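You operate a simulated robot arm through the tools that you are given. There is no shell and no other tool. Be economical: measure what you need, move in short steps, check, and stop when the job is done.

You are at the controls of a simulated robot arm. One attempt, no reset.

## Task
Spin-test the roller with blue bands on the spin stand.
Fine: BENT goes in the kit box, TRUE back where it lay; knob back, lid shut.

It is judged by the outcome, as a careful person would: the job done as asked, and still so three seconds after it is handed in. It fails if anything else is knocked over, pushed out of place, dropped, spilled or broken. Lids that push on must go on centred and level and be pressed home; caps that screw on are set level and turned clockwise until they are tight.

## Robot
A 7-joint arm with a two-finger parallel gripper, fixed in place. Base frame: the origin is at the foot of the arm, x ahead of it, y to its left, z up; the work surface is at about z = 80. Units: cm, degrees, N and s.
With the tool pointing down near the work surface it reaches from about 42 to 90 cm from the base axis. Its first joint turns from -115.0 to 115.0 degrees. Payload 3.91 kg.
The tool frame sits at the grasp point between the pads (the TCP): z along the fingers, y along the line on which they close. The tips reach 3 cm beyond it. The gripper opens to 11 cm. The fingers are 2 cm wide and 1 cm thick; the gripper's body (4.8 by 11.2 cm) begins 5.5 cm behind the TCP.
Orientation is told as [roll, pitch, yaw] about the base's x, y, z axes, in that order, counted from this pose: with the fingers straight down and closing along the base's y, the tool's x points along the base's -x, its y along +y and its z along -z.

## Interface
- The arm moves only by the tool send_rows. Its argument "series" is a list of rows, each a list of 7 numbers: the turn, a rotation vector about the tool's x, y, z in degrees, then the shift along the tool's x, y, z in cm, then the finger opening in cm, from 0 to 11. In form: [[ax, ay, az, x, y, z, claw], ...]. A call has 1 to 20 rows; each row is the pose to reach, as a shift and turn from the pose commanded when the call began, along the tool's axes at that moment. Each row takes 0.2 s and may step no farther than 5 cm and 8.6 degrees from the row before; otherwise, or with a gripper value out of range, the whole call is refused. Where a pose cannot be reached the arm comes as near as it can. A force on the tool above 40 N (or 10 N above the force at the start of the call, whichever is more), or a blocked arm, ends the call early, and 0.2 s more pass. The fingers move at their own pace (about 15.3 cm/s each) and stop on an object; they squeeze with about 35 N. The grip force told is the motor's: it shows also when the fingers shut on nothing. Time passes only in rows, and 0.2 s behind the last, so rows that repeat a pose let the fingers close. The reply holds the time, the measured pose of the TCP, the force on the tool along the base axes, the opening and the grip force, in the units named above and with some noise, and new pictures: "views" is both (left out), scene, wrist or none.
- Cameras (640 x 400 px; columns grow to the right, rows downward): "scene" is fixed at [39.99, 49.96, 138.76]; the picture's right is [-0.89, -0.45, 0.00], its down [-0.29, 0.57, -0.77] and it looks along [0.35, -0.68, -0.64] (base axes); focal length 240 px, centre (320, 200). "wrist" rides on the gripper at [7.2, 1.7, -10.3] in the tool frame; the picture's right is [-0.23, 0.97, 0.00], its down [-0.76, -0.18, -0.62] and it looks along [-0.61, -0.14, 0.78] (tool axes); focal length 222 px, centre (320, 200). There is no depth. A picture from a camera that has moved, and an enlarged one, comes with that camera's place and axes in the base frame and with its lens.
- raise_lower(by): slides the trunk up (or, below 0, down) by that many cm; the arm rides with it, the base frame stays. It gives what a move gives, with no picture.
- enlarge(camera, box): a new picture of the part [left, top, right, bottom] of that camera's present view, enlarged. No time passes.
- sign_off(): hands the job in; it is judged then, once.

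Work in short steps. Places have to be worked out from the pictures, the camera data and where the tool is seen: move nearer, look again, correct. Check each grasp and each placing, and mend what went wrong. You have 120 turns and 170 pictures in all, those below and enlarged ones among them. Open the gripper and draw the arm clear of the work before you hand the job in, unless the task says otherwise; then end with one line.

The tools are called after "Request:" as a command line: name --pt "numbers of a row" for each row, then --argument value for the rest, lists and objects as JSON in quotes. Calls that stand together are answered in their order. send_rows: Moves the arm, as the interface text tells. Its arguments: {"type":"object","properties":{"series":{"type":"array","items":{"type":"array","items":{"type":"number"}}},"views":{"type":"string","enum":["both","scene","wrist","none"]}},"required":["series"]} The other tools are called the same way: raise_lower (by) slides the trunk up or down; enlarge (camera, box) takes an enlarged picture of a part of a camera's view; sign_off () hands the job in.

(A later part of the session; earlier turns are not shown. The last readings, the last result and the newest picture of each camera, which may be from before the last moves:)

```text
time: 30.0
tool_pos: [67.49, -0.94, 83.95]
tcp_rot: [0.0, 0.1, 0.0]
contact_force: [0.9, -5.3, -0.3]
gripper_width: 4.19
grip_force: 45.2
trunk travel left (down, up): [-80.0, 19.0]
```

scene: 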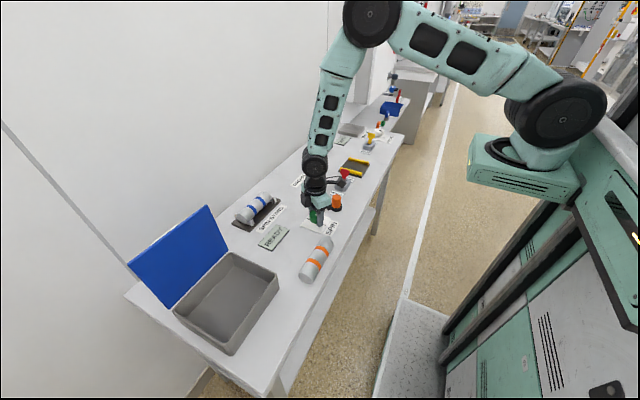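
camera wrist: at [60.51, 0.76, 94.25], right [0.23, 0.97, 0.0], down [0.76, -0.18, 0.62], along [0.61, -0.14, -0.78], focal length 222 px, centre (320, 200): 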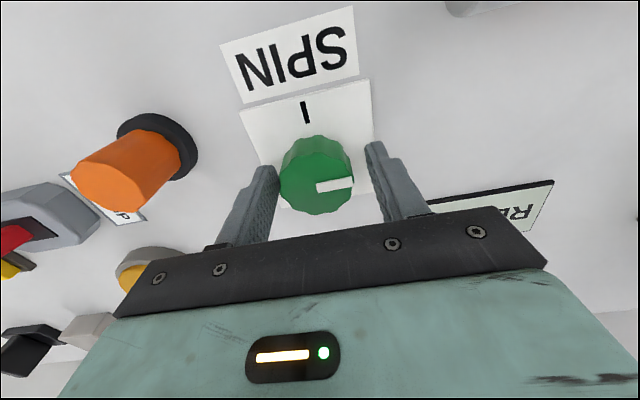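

Balanced grip. I continue clockwise toward the second mark, first 57°.

Request:
send_rows --pt "0 0 8.2 0 -0.02 0 3" --pt "0 0 16.4 0 -0.02 0 3" --pt "0 0 24.6 0 -0.02 0 3" --pt "0 0 32.8 0 -0.02 0 3" --pt "0 0 41 0 -0.02 0 3" --pt "0 0 49.2 0 -0.02 0 3" --pt "0 0 57.4 0 -0.02 0 3" --views "scene"

Request:
enlarge --camera "scene" --box '[240, 170, 360, 260]'

```text
time: 31.6
tool_pos: [67.45, -1.03, 83.81]
tcp_rot: [0.0, 0.0, -57.5]
contact_force: [6.8, 0.8, -10.0]
gripper_width: 4.17
grip_force: 45.0
trunk travel left (down, up): [-80.0, 19.0]
```

scene: 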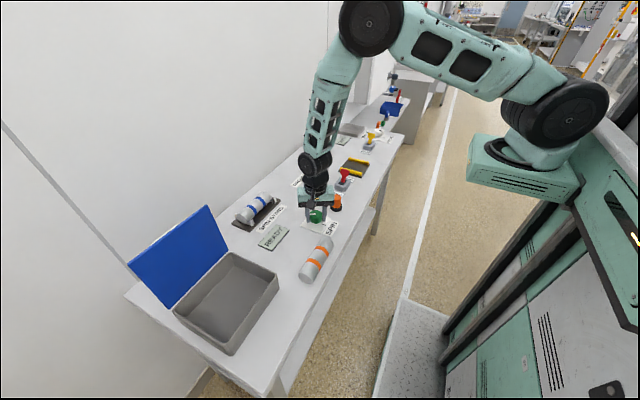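

```text
4.44 times, centred on (300, 215) of scene
camera zoom: at [39.99, 49.96, 138.76], right [-0.89, -0.45, 0.0], down [-0.29, 0.57, -0.77], along [0.35, -0.68, -0.64], focal length 1068 px, centre (409, 133)
```

zoom: 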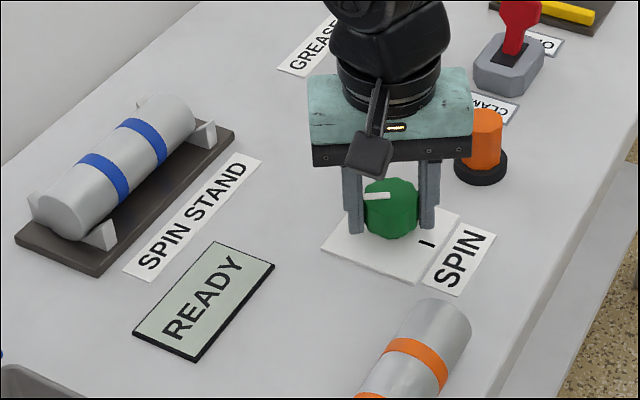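

Pointer is near the second mark; I finish the remaining ~33°.

Request:
send_rows --pt "0 0 8.2 0 0 0 3" --pt "0 0 16.4 0 0 0 3" --pt "0 0 24.6 0 0 0 3" --pt "0 0 32.5 0 0 0 3" --pt "0 0 32.5 0 0 0 3" --views "scene"

Request:
enlarge --camera "scene" --box '[240, 170, 360, 260]'

```text
time: 32.8
tool_pos: [67.5, -0.97, 83.87]
tcp_rot: [0.0, 0.0, -89.9]
contact_force: [11.0, 4.4, -2.4]
gripper_width: 4.19
grip_force: 44.5
trunk travel left (down, up): [-80.0, 19.0]
```

scene: 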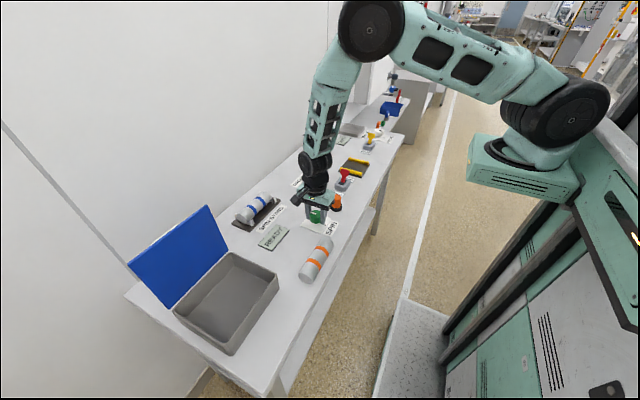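

```text
4.44 times, centred on (300, 215) of scene
camera zoom: at [39.99, 49.96, 138.76], right [-0.89, -0.45, 0.0], down [-0.29, 0.57, -0.77], along [0.35, -0.68, -0.64], focal length 1068 px, centre (409, 133)
```

zoom: 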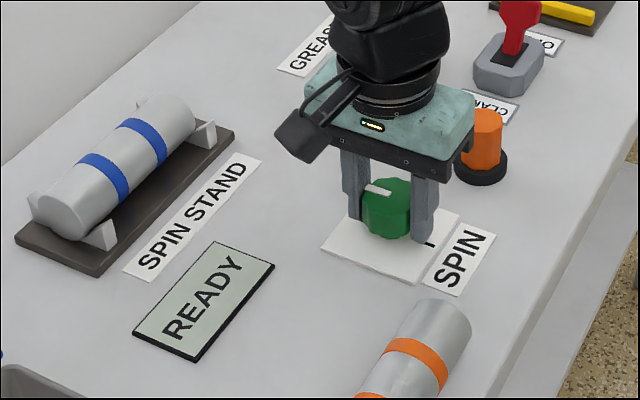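

Pointer appears close to the mark but the display still says READY; I wait a moment and look from the wrist.

Request:
send_rows --pt "0 0 0 0 0 0 3" --pt "0 0 0 0 0 0 3" --pt "0 0 0 0 0 0 3"

Request:
enlarge --camera "wrist" --box '[230, 70, 410, 230]'

```text
time: 33.6
tool_pos: [67.47, -1.02, 83.93]
tcp_rot: [0.2, 0.0, -89.7]
contact_force: [13.7, 4.7, 3.2]
gripper_width: 4.16
grip_force: 45.0
trunk travel left (down, up): [-80.0, 19.0]
camera wrist: at [69.17, 6.23, 94.23], right [0.97, -0.22, 0.0], down [-0.18, -0.76, 0.62], along [-0.14, -0.61, -0.78], focal length 222 px, centre (320, 200)
```

scene: 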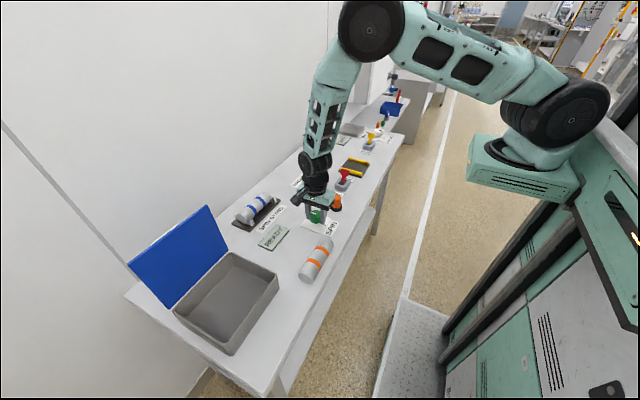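
wrist: 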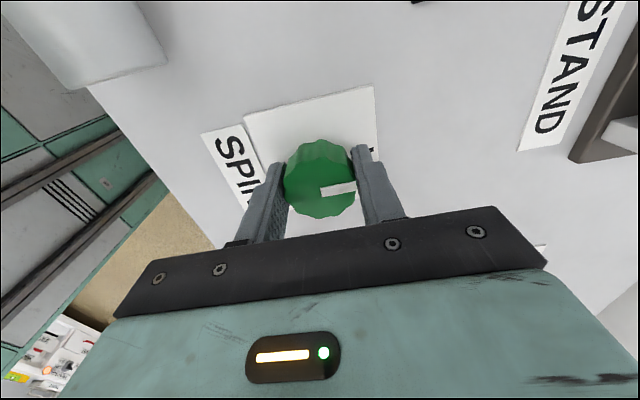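

```text
2.50 times, centred on (320, 150) of wrist
camera zoom: at [69.17, 6.23, 94.23], right [0.97, -0.22, 0.0], down [-0.18, -0.76, 0.62], along [-0.14, -0.61, -0.78], focal length 555 px, centre (320, 325)
```

zoom: 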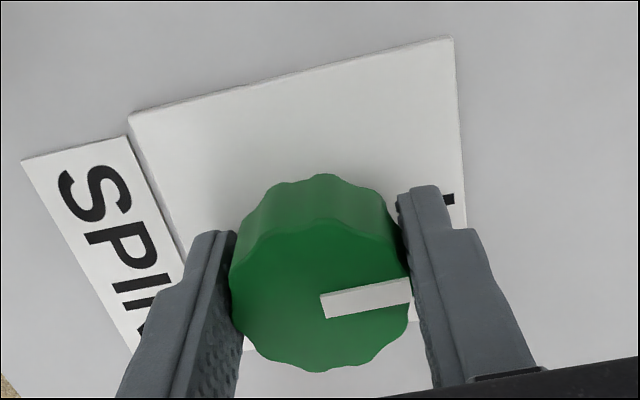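

Pointer lines up with the +x mark. I enlarge the display after waiting 2 s more.

Request:
send_rows --pt "0 0 0 0 0 0 3" --pt "0 0 0 0 0 0 3" --pt "0 0 0 0 0 0 3" --pt "0 0 0 0 0 0 3" --pt "0 0 0 0 0 0 3" --pt "0 0 0 0 0 0 3" --pt "0 0 0 0 0 0 3" --pt "0 0 0 0 0 0 3" --pt "0 0 0 0 0 0 3" --pt "0 0 0 0 0 0 3" --views "none"

Request:
enlarge --camera "scene" --box '[220, 180, 320, 260]'

```text
time: 35.8
tool_pos: [67.37, -0.95, 83.88]
tcp_rot: [0.1, 0.0, -89.8]
contact_force: [17.7, 7.4, 9.8]
gripper_width: 4.19
grip_force: 44.8
trunk travel left (down, up): [-80.0, 19.0]
```

```text
5.00 times, centred on (270, 220) of scene
camera zoom: at [39.99, 49.96, 138.76], right [-0.89, -0.45, 0.0], down [-0.29, 0.57, -0.77], along [0.35, -0.68, -0.64], focal length 1201 px, centre (570, 100)
```

zoom: 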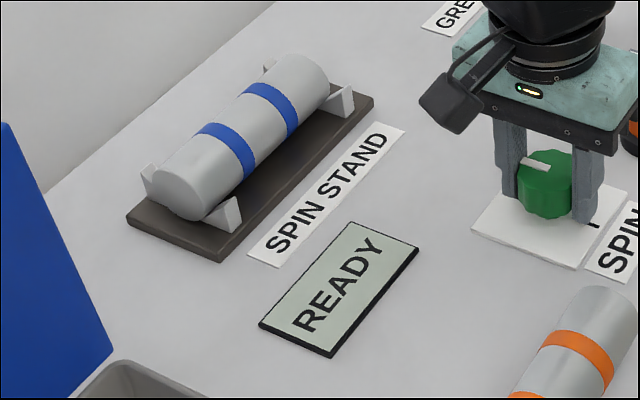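

Still READY; perhaps the knob needs a bit more to reach its stop. I turn ~8° further, then watch.

Request:
send_rows --pt "0 0 4 0 0 0 3" --pt "0 0 8 0 0 0 3" --pt "0 0 8 0 0 0 3" --views "wrist"

Request:
enlarge --camera "scene" --box '[220, 180, 320, 260]'

```text
time: 36.6
tool_pos: [67.63, -0.89, 83.94]
tcp_rot: [0.0, -0.1, -97.9]
contact_force: [16.6, 6.3, 9.3]
gripper_width: 4.19
grip_force: 45.0
trunk travel left (down, up): [-80.0, 19.0]
camera wrist: at [70.18, 5.93, 94.22], right [0.93, -0.36, 0.0], down [-0.28, -0.73, 0.62], along [-0.22, -0.58, -0.78], focal length 222 px, centre (320, 200)
```

wrist: 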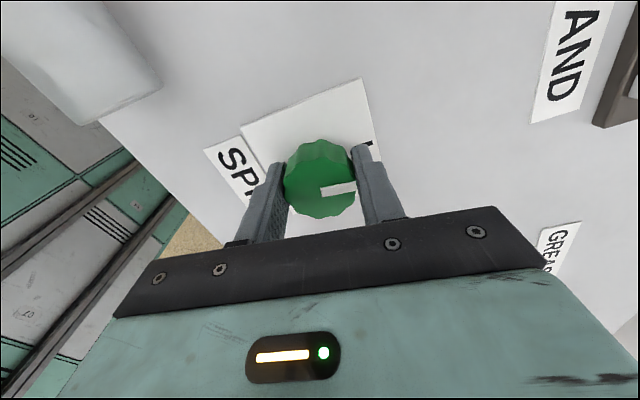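

```text
5.00 times, centred on (270, 220) of scene
camera zoom: at [39.99, 49.96, 138.76], right [-0.89, -0.45, 0.0], down [-0.29, 0.57, -0.77], along [0.35, -0.68, -0.64], focal length 1201 px, centre (570, 100)
```

zoom: 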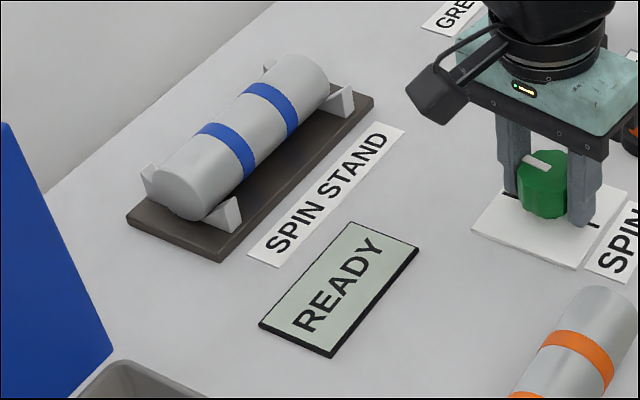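

The knob passes the mark freely with no stop. I set it back on the mark, release, and see whether the display reacts.

Request:
send_rows --pt "0 0 -4 0 0 0 3" --pt "0 0 -8 0 0 0 3" --pt "0 0 -8 0 0 0 6" --pt "0 0 -8 0 0 0 6.5" --pt "0 0 -8 0 0 -2 6.5" --pt "0 0 -8 0 0 -4.5 6.5" --pt "0 0 -8 0 0 -4.5 6.5" --pt "0 0 -8 0 0 -4.5 6.5" --pt "0 0 -8 0 0 -4.5 6.5" --views "wrist"

Request:
enlarge --camera "scene" --box '[220, 160, 360, 260]'

Request:
enlarge --camera "wrist" --box '[210, 50, 410, 210]'

```text
time: 38.6
tool_pos: [67.33, -1.27, 88.37]
tcp_rot: [0.0, 0.0, -89.8]
contact_force: [0.3, 0.3, 0.5]
gripper_width: 6.48
grip_force: 0.0
trunk travel left (down, up): [-80.0, 19.0]
camera wrist: at [69.01, 5.89, 98.78], right [0.97, -0.22, 0.0], down [-0.17, -0.76, 0.62], along [-0.14, -0.61, -0.78], focal length 222 px, centre (320, 200)
```

wrist: 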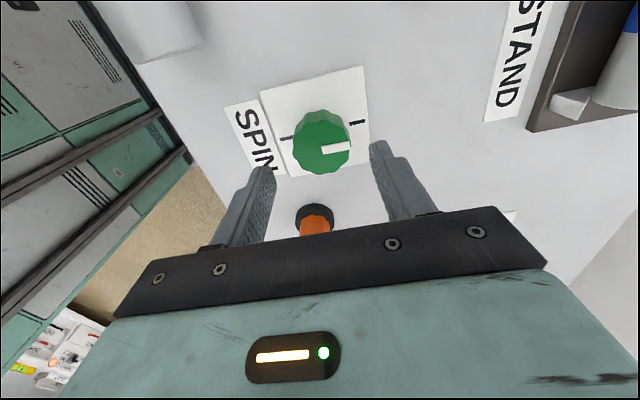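

```text
4.00 times, centred on (290, 210) of scene
camera zoom: at [39.99, 49.96, 138.76], right [-0.89, -0.45, 0.0], down [-0.29, 0.57, -0.77], along [0.35, -0.68, -0.64], focal length 961 px, centre (440, 160)
```

zoom: 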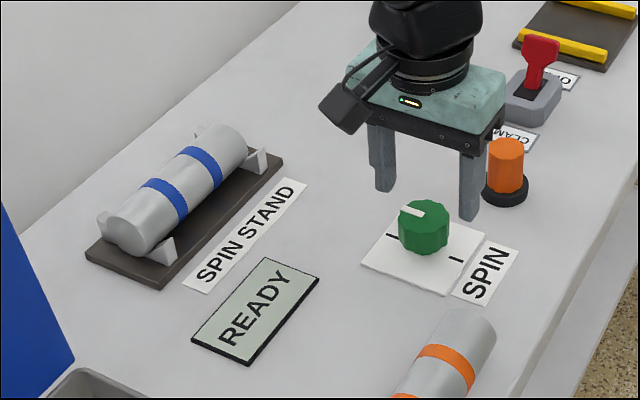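

```text
2.50 times, centred on (310, 130) of wrist
camera zoom: at [69.01, 5.89, 98.78], right [0.97, -0.22, 0.0], down [-0.17, -0.76, 0.62], along [-0.14, -0.61, -0.78], focal length 555 px, centre (345, 375)
```

zoom: 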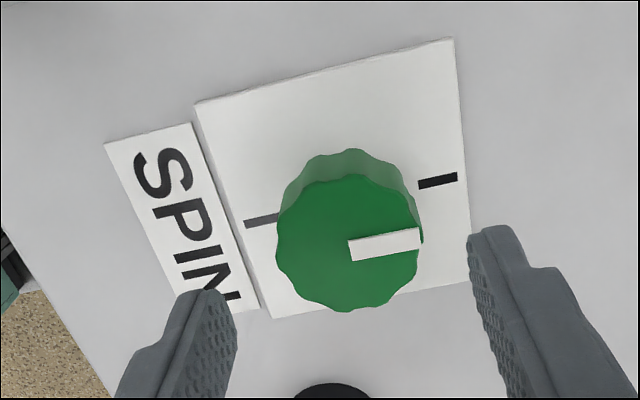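

Pointer is exactly on the far mark, yet still READY. Turning the other way may be what counts, so I re-grip and bring the knob back counter-clockwise, watching the display.

Request:
send_rows --pt "0 0 0 0.08 0.08 2.5 6.5" --pt "0 0 0 0.08 0.08 4.5 6.5" --pt "0 0 0 0.08 0.08 4.5 5" --pt "0 0 0 0.08 0.08 4.5 3" --pt "0 0 0 0.08 0.08 4.5 3" --pt "0 0 -8.2 0.08 0.08 4.5 3" --pt "0 0 -16.4 0.08 0.08 4.5 3" --pt "0 0 -24.6 0.08 0.08 4.5 3" --pt "0 0 -32.8 0.08 0.08 4.5 3" --pt "0 0 -41 0.08 0.08 4.5 3" --pt "0 0 -49.2 0.08 0.08 4.5 3" --pt "0 0 -57.4 0.08 0.08 4.5 3" --pt "0 0 -65.6 0.08 0.08 4.5 3" --pt "0 0 -73.8 0.08 0.08 4.5 3" --pt "0 0 -82 0.08 0.08 4.5 3" --pt "0 0 -90 0.08 0.08 4.5 3" --views "wrist"

Request:
enlarge --camera "scene" --box '[220, 160, 360, 260]'

```text
time: 41.2
tool_pos: [67.67, -1.14, 83.96]
tcp_rot: [-0.1, 0.0, -36.0]
contact_force: [-6.4, -3.5, 22.0]
gripper_width: 4.16
grip_force: 45.0
trunk travel left (down, up): [-80.0, 19.0]
stopped in row 12: the force on the tool passed its limit (the readings are from after the stop); the commanded pose is now the measured one
camera wrist: at [62.75, 4.48, 94.34], right [0.76, 0.65, 0.0], down [0.51, -0.59, 0.62], along [0.41, -0.47, -0.78], focal length 222 px, centre (320, 200)
```

wrist: 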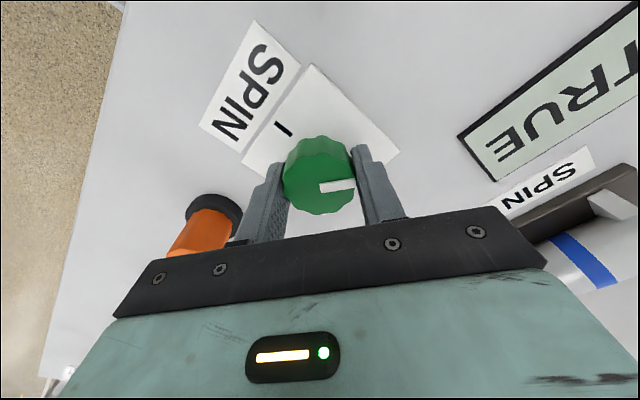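

```text
4.00 times, centred on (290, 210) of scene
camera zoom: at [39.99, 49.96, 138.76], right [-0.89, -0.45, 0.0], down [-0.29, 0.57, -0.77], along [0.35, -0.68, -0.64], focal length 961 px, centre (440, 160)
```

zoom: 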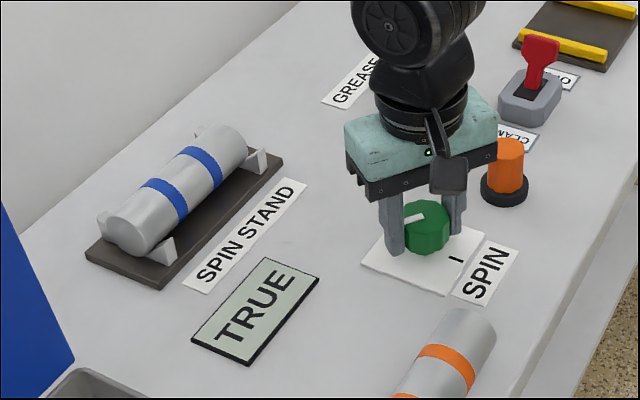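

The display now reads TRUE — the test is done. I release to relax the forces, re-centre, re-grip and continue turning the knob back.

Request:
send_rows --pt "0 0 0 0 0 0 5.5" --pt "0 0 0 0.1 0 0 6" --pt "0 0 0 0.17 0 0 6" --pt "0 0 0 0.17 0 0 6" --views "none"

```text
time: 42.2
tool_pos: [67.57, -0.94, 83.89]
tcp_rot: [0.2, -0.1, -36.0]
contact_force: [-0.2, 0.2, -0.2]
gripper_width: 6.01
grip_force: 0.1
trunk travel left (down, up): [-80.0, 19.0]
```

Request:
send_rows --pt "0 0 0 0.06 -0.05 0 5" --pt "0 0 0 0.06 -0.05 0 3" --pt "0 0 0 0.06 -0.05 0 3" --pt "0 0 -8.4 0.06 -0.05 0 3" --pt "0 0 -16.8 0.06 -0.05 0 3" --pt "0 0 -25.2 0.06 -0.05 0 3" --pt "0 0 -33.6 0.06 -0.05 0 3" --pt "0 0 -42 0.06 -0.05 0 3" --pt "0 0 -50.4 0.06 -0.05 0 3" --pt "0 0 -58.8 0.06 -0.05 0 3" --pt "0 0 -63 0.06 -0.05 0 3" --views "none"

```text
time: 44.6
tool_pos: [67.52, -1.03, 83.84]
tcp_rot: [-0.1, -0.2, 27.1]
contact_force: [-0.6, -13.1, 0.3]
gripper_width: 4.18
grip_force: 44.9
trunk travel left (down, up): [-80.0, 19.0]
```

Forces fine; I turn the remaining 63°.

Request:
send_rows --pt "0 0 -8.4 0.04 -0.06 0 3" --pt "0 0 -16.8 0.04 -0.06 0 3" --pt "0 0 -25.2 0.04 -0.06 0 3" --pt "0 0 -33.6 0.04 -0.06 0 3" --pt "0 0 -42 0.04 -0.06 0 3" --pt "0 0 -50.4 0.04 -0.06 0 3" --pt "0 0 -58.8 0.04 -0.06 0 3" --pt "0 0 -63 0.04 -0.06 0 3" --pt "0 0 -63 0.04 -0.06 0 3" --views "wrist"

Request:
enlarge --camera "wrist" --box '[220, 70, 400, 230]'

```text
time: 46.6
tool_pos: [67.55, -0.99, 83.91]
tcp_rot: [-0.3, 0.1, 90.0]
contact_force: [5.2, -15.9, 17.2]
gripper_width: 4.19
grip_force: 45.0
trunk travel left (down, up): [-80.0, 19.0]
camera wrist: at [65.78, -8.35, 94.28], right [-0.97, 0.23, 0.0], down [0.17, 0.76, 0.62], along [0.14, 0.61, -0.78], focal length 222 px, centre (320, 200)
```

wrist: 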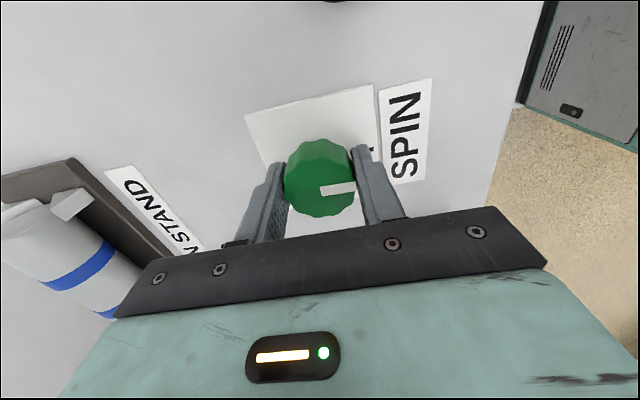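

```text
2.50 times, centred on (310, 150) of wrist
camera zoom: at [65.78, -8.35, 94.28], right [-0.97, 0.23, 0.0], down [0.17, 0.76, 0.62], along [0.14, 0.61, -0.78], focal length 555 px, centre (345, 325)
```

zoom: 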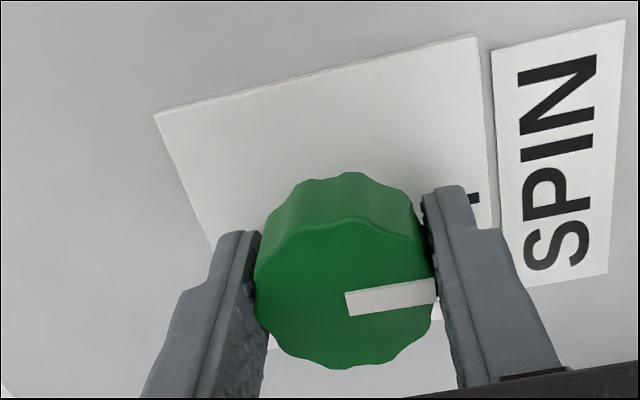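

The pointer is back as it began. I open and rise to z≈96, then check the knob and the display.

Request:
send_rows --pt "0 0 0 0 0 0 5.5" --pt "0 0 0 0 0 0 6.8" --pt "0 0 0 0 0 -2 6.8" --pt "0 0 0 0 0 -5 6.8" --pt "0 0 0 1 0 -9 6.8" --pt "0 0 0 2.2 0 -12.5 6.8" --views "wrist"

Request:
enlarge --camera "wrist" --box '[230, 40, 430, 200]'

Request:
enlarge --camera "scene" --box '[220, 160, 360, 260]'

```text
time: 48.0
tool_pos: [67.47, -3.18, 96.19]
tcp_rot: [-0.2, 0.0, 90.0]
contact_force: [0.5, 0.8, 0.2]
gripper_width: 6.81
grip_force: 0.0
trunk travel left (down, up): [-80.0, 19.0]
camera wrist: at [65.65, -10.55, 106.43], right [-0.97, 0.23, 0.0], down [0.18, 0.76, 0.62], along [0.14, 0.61, -0.78], focal length 222 px, centre (320, 200)
```

wrist: 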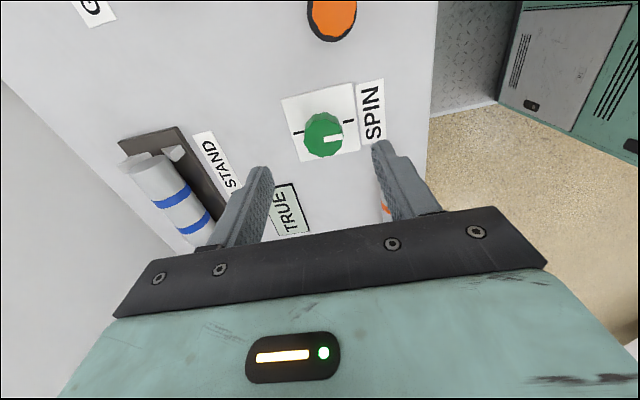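

```text
2.50 times, centred on (330, 120) of wrist
camera zoom: at [65.65, -10.55, 106.43], right [-0.97, 0.23, 0.0], down [0.18, 0.76, 0.62], along [0.14, 0.61, -0.78], focal length 555 px, centre (295, 400)
```

zoom: 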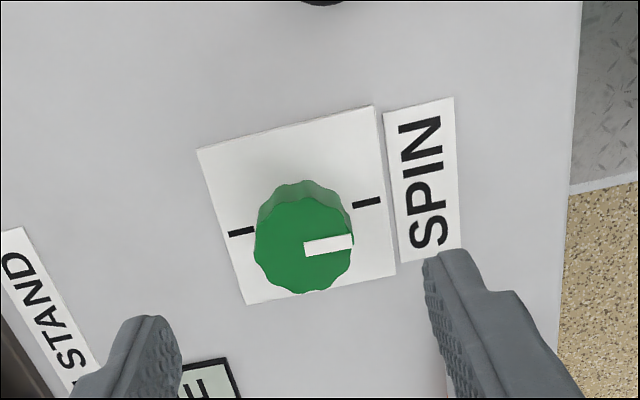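

```text
4.00 times, centred on (290, 210) of scene
camera zoom: at [39.99, 49.96, 138.76], right [-0.89, -0.45, 0.0], down [-0.29, 0.57, -0.77], along [0.35, -0.68, -0.64], focal length 961 px, centre (440, 160)
```

zoom: 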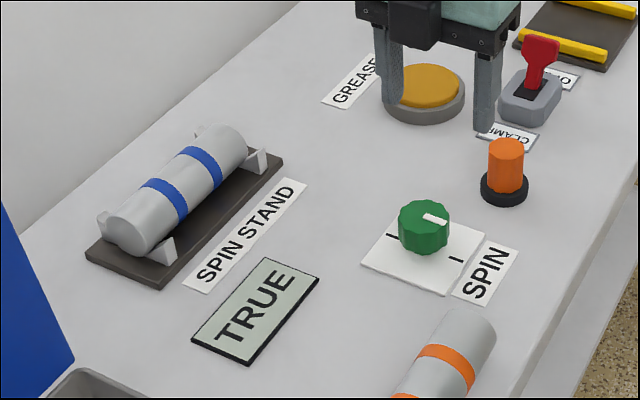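

Knob is back on its mark; verdict TRUE, so the roller goes back where it lay. I move above the stand to fetch it.

Request:
send_rows --pt "0 0 0 -1.5 -4 0 5.8" --pt "0 0 0 -3 -8 0 5.8" --pt "0 0 0 -4.5 -12 0 5.8" --pt "0 0 0 -6 -16 0 5.8" --pt "0 0 0 -7.25 -20.5 0 5.8" --pt "0 0 0 -7.25 -21 3 5.8" --pt "0 0 0 -7.25 -21 6 5.8" --pt "0 0 0 -7.25 -21 6 5.8" --views "wrist"

```text
time: 49.8
tool_pos: [88.22, 4.21, 90.41]
tcp_rot: [-0.1, 0.0, 90.0]
contact_force: [-0.5, 0.7, 0.1]
gripper_width: 5.8
grip_force: 0.1
trunk travel left (down, up): [-80.0, 19.0]
camera wrist: at [86.53, -3.16, 100.85], right [-0.97, 0.23, 0.0], down [0.18, 0.76, 0.62], along [0.14, 0.61, -0.78], focal length 222 px, centre (320, 200)
```

wrist: 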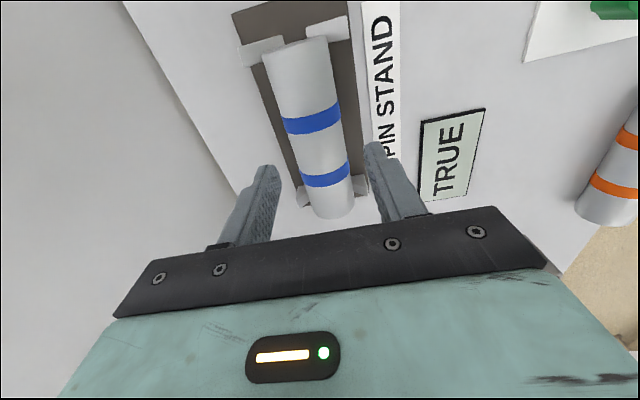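

Aligned with the roller. I descend to z≈84.5, close, and lift slowly.

Request:
send_rows --pt "0 0 0 0 -0.05 2.5 5.8" --pt "0 0 0 0 -0.05 4.5 5.8" --pt "0 0 0 0 -0.05 5.85 5.8" --pt "0 0 0 0 -0.05 5.85 5.8" --pt "0 0 0 0 -0.05 5.85 4.5" --pt "0 0 0 0 -0.05 5.85 2" --pt "0 0 0 0 -0.05 5.85 2" --pt "0 0 0 0 -0.05 5.55 2" --pt "0 0 0 0 -0.05 5 2" --pt "0 0 0 0 -0.05 4 2" --pt "0 0 0 0 -0.05 3 2" --pt "0 0 0 0 -0.05 1.5 2" --views "wrist"

```text
time: 52.4
tool_pos: [88.41, 4.0, 88.93]
tcp_rot: [-0.1, 0.0, 90.1]
contact_force: [-0.7, -0.3, -3.0]
gripper_width: 4.21
grip_force: 35.2
trunk travel left (down, up): [-80.0, 19.0]
camera wrist: at [86.81, -3.33, 99.28], right [-0.97, 0.23, 0.0], down [0.18, 0.76, 0.62], along [0.14, 0.61, -0.78], focal length 222 px, centre (320, 200)
```

wrist: 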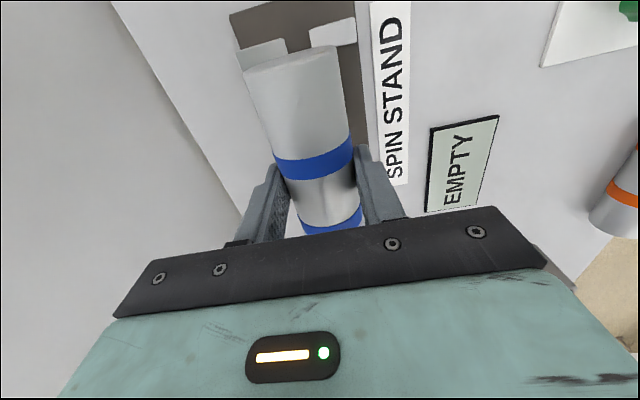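

Held; the display is EMPTY again. I carry it back above its original spot (TCP ≈(69.95, 12.95)).

Request:
send_rows --pt "0 0 0 0 0 -2 2" --pt "0 0 0 0 0 -4.5 2" --pt "0 0 0 -0.5 1 -5 2" --pt "0 0 0 -1.5 3 -5 2" --pt "0 0 0 -2.7 5.5 -5 2" --pt "0 0 0 -3.9 8 -5 2" --pt "0 0 0 -5.1 10.5 -5 2" --pt "0 0 0 -6.3 13 -5 2" --pt "0 0 0 -7.5 15.5 -5 2" --pt "0 0 0 -8.5 17.5 -5 2" --pt "0 0 0 -8.85 18.45 -5 2" --pt "0 0 0 -8.85 18.45 -2.5 2" --pt "0 0 0 -8.85 18.45 0 2" --pt "0 0 0 -8.85 18.45 2 2" --pt "0 0 0 -8.85 18.45 2 2"

```text
time: 55.6
tool_pos: [70.12, 12.96, 86.85]
tcp_rot: [-0.2, -0.1, 90.0]
contact_force: [1.1, -0.3, -2.1]
gripper_width: 4.2
grip_force: 35.1
trunk travel left (down, up): [-80.0, 19.0]
camera wrist: at [68.32, 5.59, 97.13], right [-0.97, 0.23, 0.0], down [0.18, 0.76, 0.62], along [0.14, 0.61, -0.78], focal length 222 px, centre (320, 200)
```

scene: 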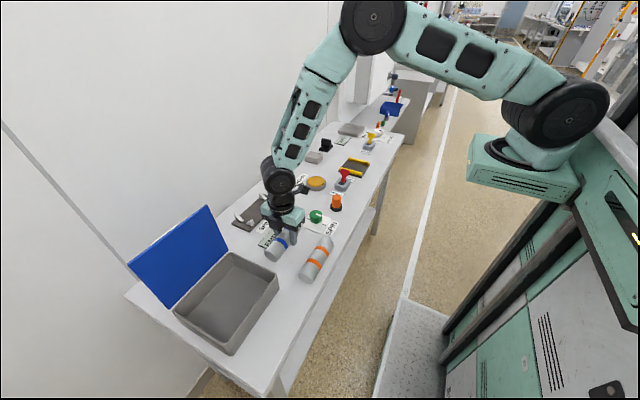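
wrist: 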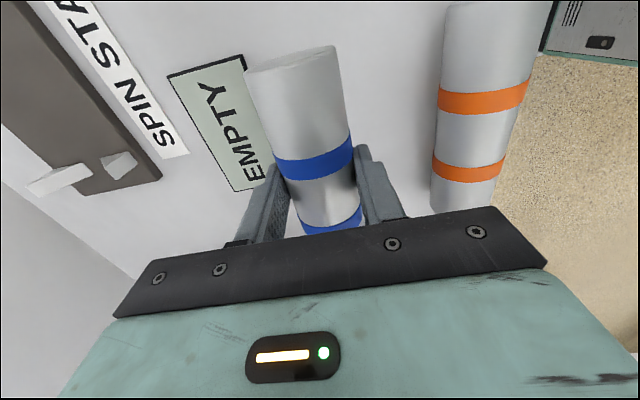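

Compared with the lift-off picture I'm ~0.2 cm too far +x; I correct and lower slowly to the table height.

Request:
send_rows --pt "0 0 0 0 0.2 0.5 2" --pt "0 0 0 0 0.2 1.5 2" --pt "0 0 0 0 0.2 2.5 2" --pt "0 0 0 0 0.2 3 2" --pt "0 0 0 0 0.2 3.2 2" --pt "0 0 0 0 0.2 3.35 2" --pt "0 0 0 0 0.2 3.35 2" --views "wrist"

```text
time: 57.2
tool_pos: [69.94, 12.95, 83.7]
tcp_rot: [-0.2, -0.1, 90.1]
contact_force: [-0.1, -2.4, 8.9]
gripper_width: 4.21
grip_force: 35.4
trunk travel left (down, up): [-80.0, 19.0]
camera wrist: at [68.22, 5.6, 94.01], right [-0.97, 0.23, 0.0], down [0.18, 0.76, 0.62], along [0.15, 0.61, -0.78], focal length 222 px, centre (320, 200)
```

wrist: 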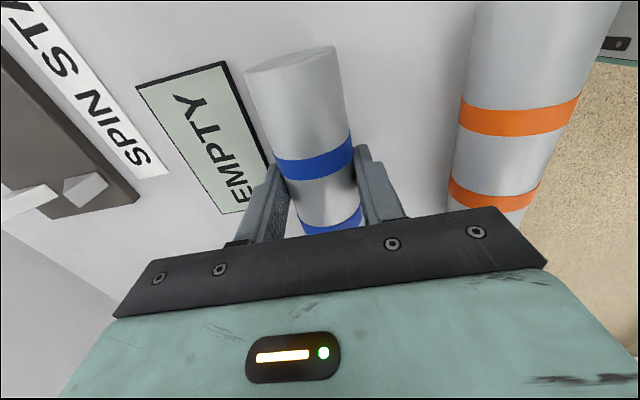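

Table contact (8.9 N). I open slightly and rise straight up, then verify.

Request:
send_rows --pt "0 0 0 0 0 0 4.8" --pt "0 0 0 0 0 0 5.5" --pt "0 0 0 0 0 0 5.5" --pt "0 0 0 0 0 -2 5.5" --pt "0 0 0 0 0 -5 5.5" --pt "0 0 0 0 0 -9 5.5" --pt "0 0 0 0 0 -14 5.5" --pt "0 0 0 0 0 -18 5.5"

Request:
enlarge --camera "scene" --box '[220, 160, 380, 290]'

Request:
enlarge --camera "scene" --box '[100, 180, 300, 380]'

```text
time: 59.0
tool_pos: [70.09, 13.02, 101.71]
tcp_rot: [-0.1, 0.0, 90.0]
contact_force: [0.4, 0.4, -0.4]
gripper_width: 5.5
grip_force: 0.1
trunk travel left (down, up): [-80.0, 19.0]
camera wrist: at [68.4, 5.78, 111.96], right [-0.97, 0.23, 0.0], down [0.18, 0.76, 0.62], along [0.14, 0.61, -0.78], focal length 222 px, centre (320, 200)
```

scene: 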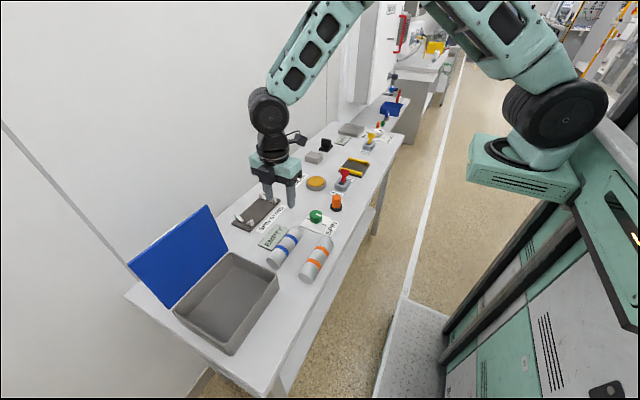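
wrist: 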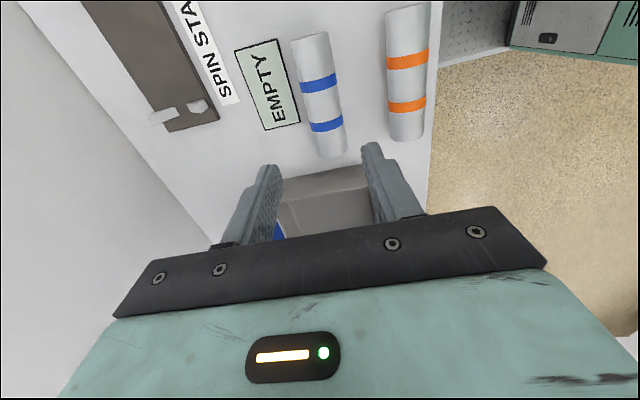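

```text
3.08 times, centred on (300, 225) of scene
camera zoom: at [39.99, 49.96, 138.76], right [-0.89, -0.45, 0.0], down [-0.29, 0.57, -0.77], along [0.35, -0.68, -0.64], focal length 739 px, centre (382, 123)
```

zoom: 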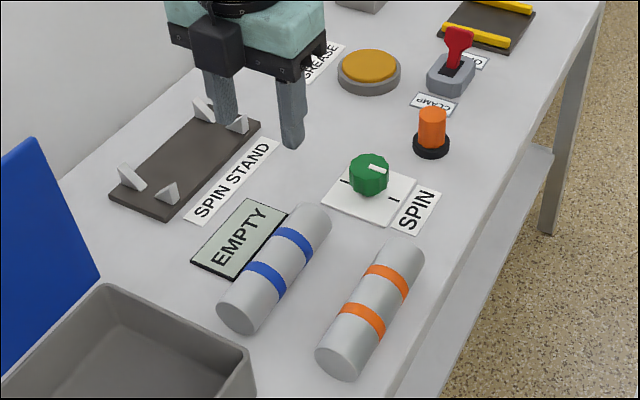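

```text
2.00 times, centred on (200, 280) of scene
camera zoom: at [39.99, 49.96, 138.76], right [-0.89, -0.45, 0.0], down [-0.29, 0.57, -0.77], along [0.35, -0.68, -0.64], focal length 480 px, centre (560, 40)
```

zoom: 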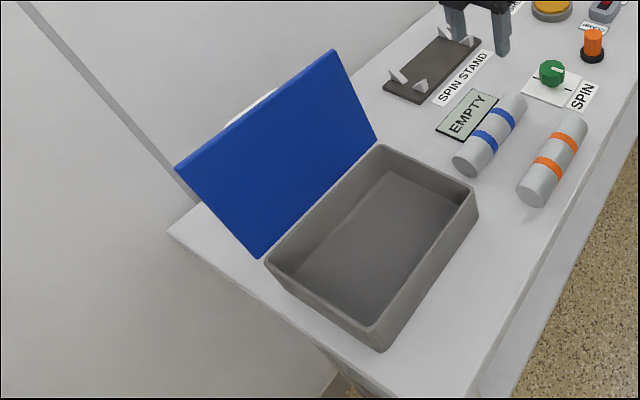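

The roller is exactly back where it lay. Now the lid: hinge ≈(81.5, y 24–42, z 84.7), top edge ≈x 83.5, z≈101.5, leaning slightly back. I move above its top edge with the gripper wide open to straddle it.

Request:
send_rows --pt "0 0 0 0 0 -4 8" --pt "0 0 0 -1 0 -7 11" --pt "0 0 0 -4 -2.5 -7 11" --pt "0 0 0 -7.5 -5 -7 11" --pt "0 0 0 -11 -7.5 -7 11" --pt "0 0 0 -13.5 -10 -7 11" --pt "0 0 0 -15.5 -11.5 -7 11" --pt "0 0 0 -15.5 -11.5 -7 11"

Request:
enlarge --camera "scene" --box '[100, 120, 320, 340]'

```text
time: 60.8
tool_pos: [81.29, 28.52, 108.64]
tcp_rot: [-0.2, 0.2, 90.0]
contact_force: [0.9, 0.7, -1.0]
gripper_width: 10.99
grip_force: 0.0
trunk travel left (down, up): [-80.0, 19.0]
camera wrist: at [79.69, 21.19, 119.05], right [-0.97, 0.23, 0.0], down [0.18, 0.76, 0.62], along [0.14, 0.61, -0.78], focal length 222 px, centre (320, 200)
```

scene: 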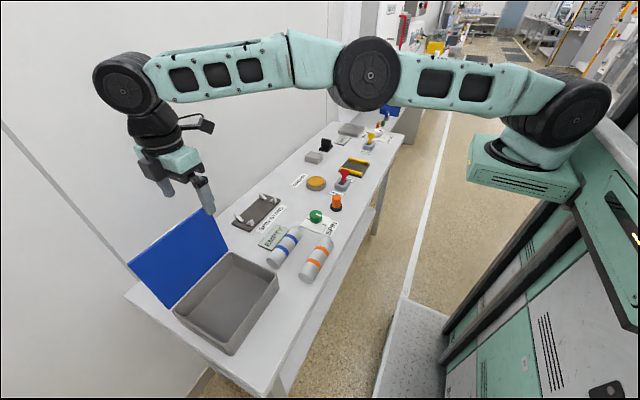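
wrist: 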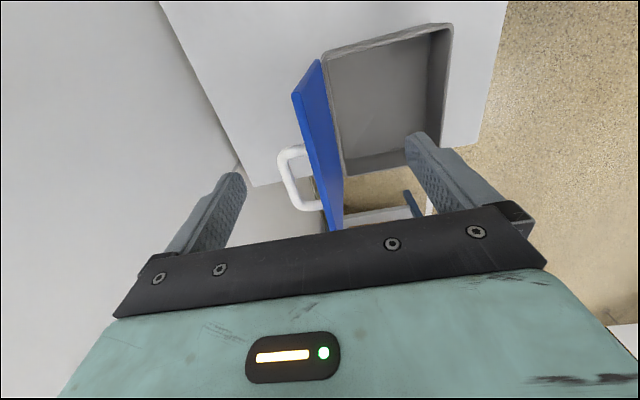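

```text
1.82 times, centred on (210, 230) of scene
camera zoom: at [39.99, 49.96, 138.76], right [-0.89, -0.45, 0.0], down [-0.29, 0.57, -0.77], along [0.35, -0.68, -0.64], focal length 437 px, centre (520, 146)
```

zoom: 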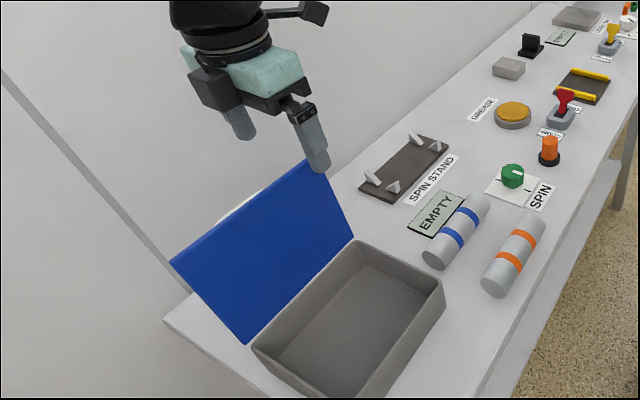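

The lid has a handle on its outer face near the top middle; I shift to y≈27 to clear it and lower the open fingers astride the top edge.

Request:
send_rows --pt "0 0 0 1.5 -0.8 0 11" --pt "0 0 0 1.5 -1.2 2 11" --pt "0 0 0 1.5 -1.2 4 11" --pt "0 0 0 1.5 -1.2 4 11"

Request:
enlarge --camera "scene" --box '[100, 120, 260, 280]'

```text
time: 61.8
tool_pos: [82.56, 27.13, 104.59]
tcp_rot: [-0.1, 0.0, 90.0]
contact_force: [-1.0, -0.9, 0.4]
gripper_width: 10.98
grip_force: 0.0
trunk travel left (down, up): [-80.0, 19.0]
camera wrist: at [80.86, 19.69, 114.92], right [-0.97, 0.23, 0.0], down [0.18, 0.76, 0.62], along [0.14, 0.61, -0.78], focal length 222 px, centre (320, 200)
```

scene: 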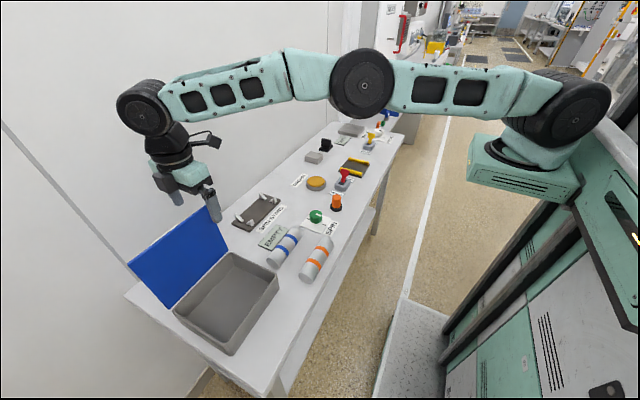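
wrist: 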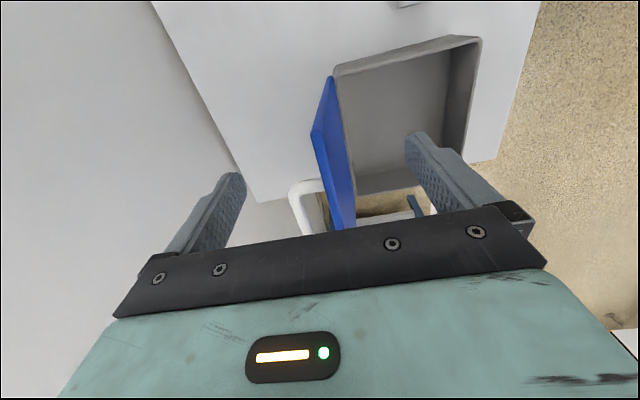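

```text
2.50 times, centred on (180, 200) of scene
camera zoom: at [39.99, 49.96, 138.76], right [-0.89, -0.45, 0.0], down [-0.29, 0.57, -0.77], along [0.35, -0.68, -0.64], focal length 600 px, centre (670, 200)
```

zoom: 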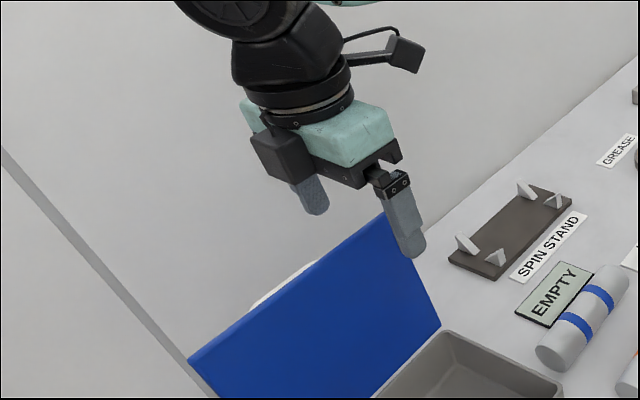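

Lid's top edge is at x≈82.4, centred between the fingers; handle begins near y≈29.4. I lower astride the edge at y≈26.5 and narrow the gap.

Request:
send_rows --pt "0 0 0 0.6 0 1.5 11" --pt "0 0 0 0.6 0 3 11" --pt "0 0 0 0.6 0 4 11" --pt "0 0 0 0.6 0 4 7" --pt "0 0 0 0.6 0 4 5" --pt "0 0 0 0.6 0 4 5"

Request:
enlarge --camera "scene" --box '[100, 140, 260, 300]'

```text
time: 63.2
tool_pos: [82.59, 26.43, 100.65]
tcp_rot: [-0.1, 0.0, 90.0]
contact_force: [0.2, -0.6, -0.2]
gripper_width: 5.02
grip_force: 0.1
trunk travel left (down, up): [-80.0, 19.0]
camera wrist: at [80.94, 19.0, 110.94], right [-0.97, 0.23, 0.0], down [0.18, 0.76, 0.62], along [0.14, 0.61, -0.78], focal length 222 px, centre (320, 200)
```

scene: 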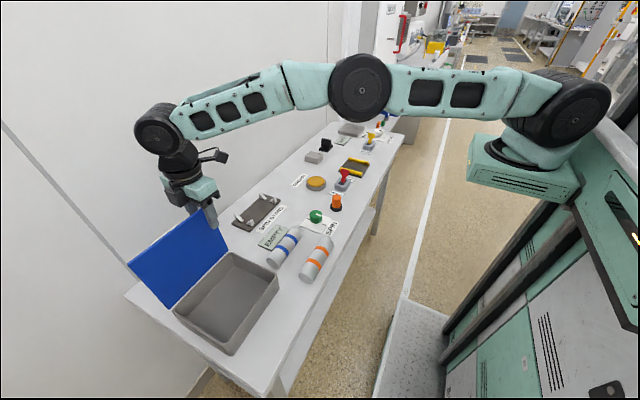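
wrist: 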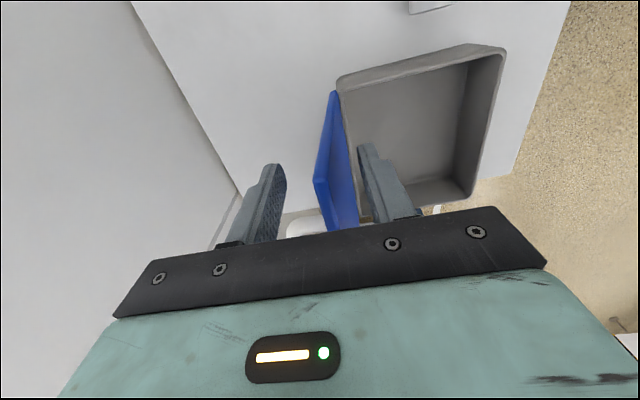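

```text
2.50 times, centred on (180, 220) of scene
camera zoom: at [39.99, 49.96, 138.76], right [-0.89, -0.45, 0.0], down [-0.29, 0.57, -0.77], along [0.35, -0.68, -0.64], focal length 600 px, centre (670, 150)
```

zoom: 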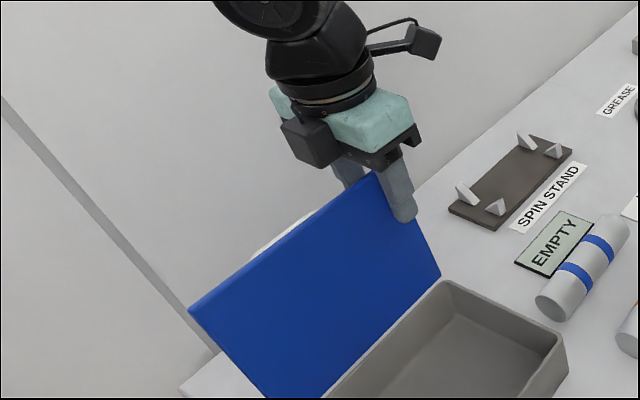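

Fingers are astride the lid. I swing it forward along the hinge arc, tilting the gripper with it, to about 72° and check.

Request:
send_rows --pt "2 0 0 0 1.0 0 5" --pt "4 0 0 0 2.1 0 5" --pt "7.5 0 0 0 3.1 0.1 5" --pt "11 0 0 0 4.05 0.25 5" --pt "14.5 0 0 0 5 0.5 5" --pt "18 0 0 0 5.94 0.73 5"

Request:
enlarge --camera "scene" --box '[100, 140, 260, 300]'

```text
time: 64.6
tool_pos: [76.48, 26.44, 99.79]
tcp_rot: [-18.2, 0.0, 89.9]
contact_force: [0.5, 0.2, -0.1]
gripper_width: 5.01
grip_force: 0.1
trunk travel left (down, up): [-80.0, 19.0]
camera wrist: at [71.74, 18.99, 109.1], right [-0.93, 0.23, -0.3], down [-0.02, 0.76, 0.65], along [0.38, 0.61, -0.7], focal length 222 px, centre (320, 200)
```

scene: 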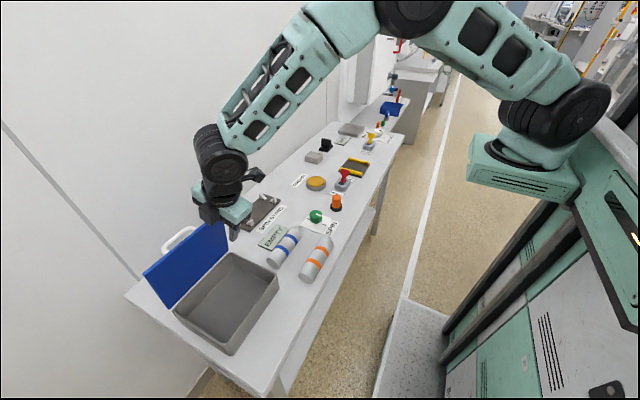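
wrist: 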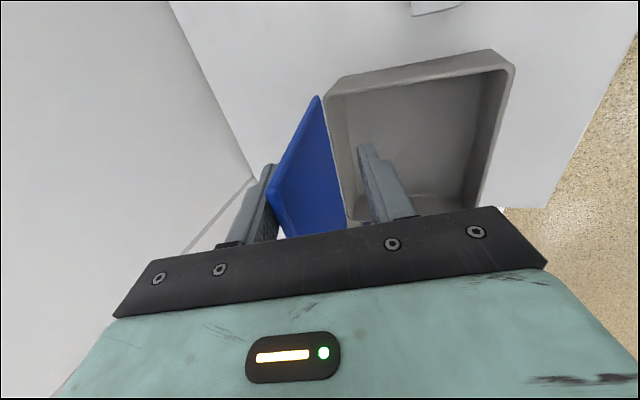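

```text
2.50 times, centred on (180, 220) of scene
camera zoom: at [39.99, 49.96, 138.76], right [-0.89, -0.45, 0.0], down [-0.29, 0.57, -0.77], along [0.35, -0.68, -0.64], focal length 600 px, centre (670, 150)
```

zoom: 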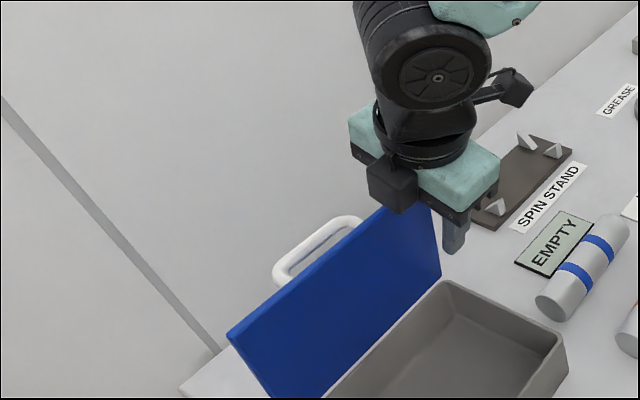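

The lid follows the back finger without falling. I continue the arc another 28°.

Request:
send_rows --pt "3.5 0 0 0 0.98 0.03 5" --pt "7 0 0 0 1.95 0.12 5" --pt "10.5 0 0 0 2.92 0.27 5" --pt "14 0 0 0 3.87 0.47 5" --pt "17.5 0 0 0 4.81 0.74 5" --pt "21 0 0 0 5.73 1.06 5" --pt "24.5 0 0 0 6.63 1.44 5" --pt "28 0 0 0 7.51 1.87 5"

Request:
enlarge --camera "scene" --box '[100, 140, 300, 360]'

```text
time: 66.4
tool_pos: [70.14, 26.19, 95.89]
tcp_rot: [-46.2, 0.0, 89.9]
contact_force: [0.2, -0.1, 0.0]
gripper_width: 5.02
grip_force: 0.1
trunk travel left (down, up): [-80.0, 19.0]
camera wrist: at [61.54, 18.95, 101.82], right [-0.67, 0.23, -0.7], down [-0.33, 0.76, 0.56], along [0.66, 0.61, -0.44], focal length 222 px, centre (320, 200)
```

scene: 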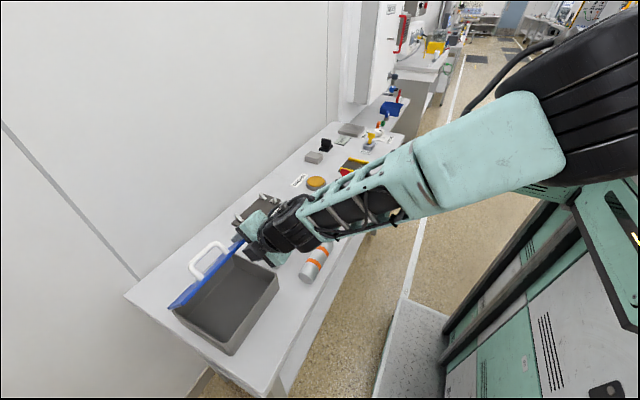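
wrist: 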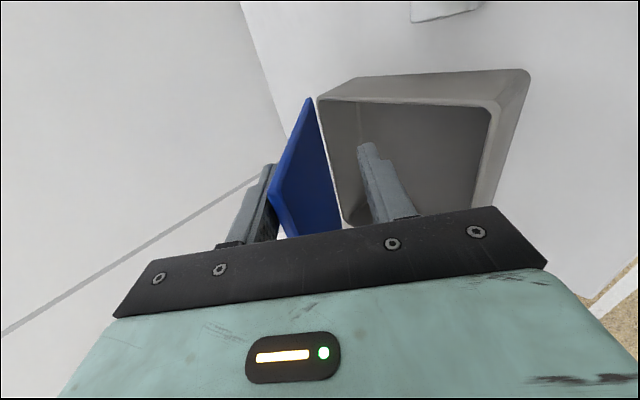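

```text
1.82 times, centred on (200, 250) of scene
camera zoom: at [39.99, 49.96, 138.76], right [-0.89, -0.45, 0.0], down [-0.29, 0.57, -0.77], along [0.35, -0.68, -0.64], focal length 437 px, centre (538, 109)
```

zoom: 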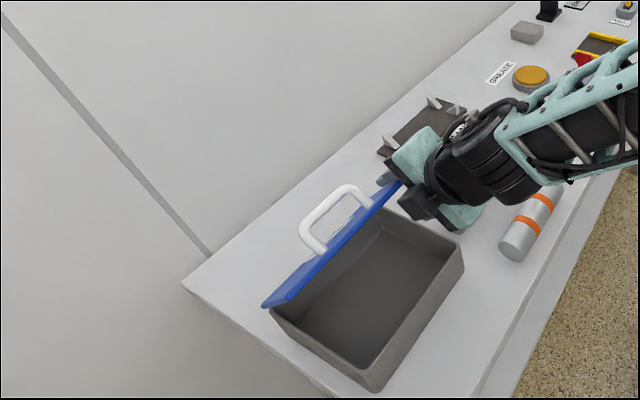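

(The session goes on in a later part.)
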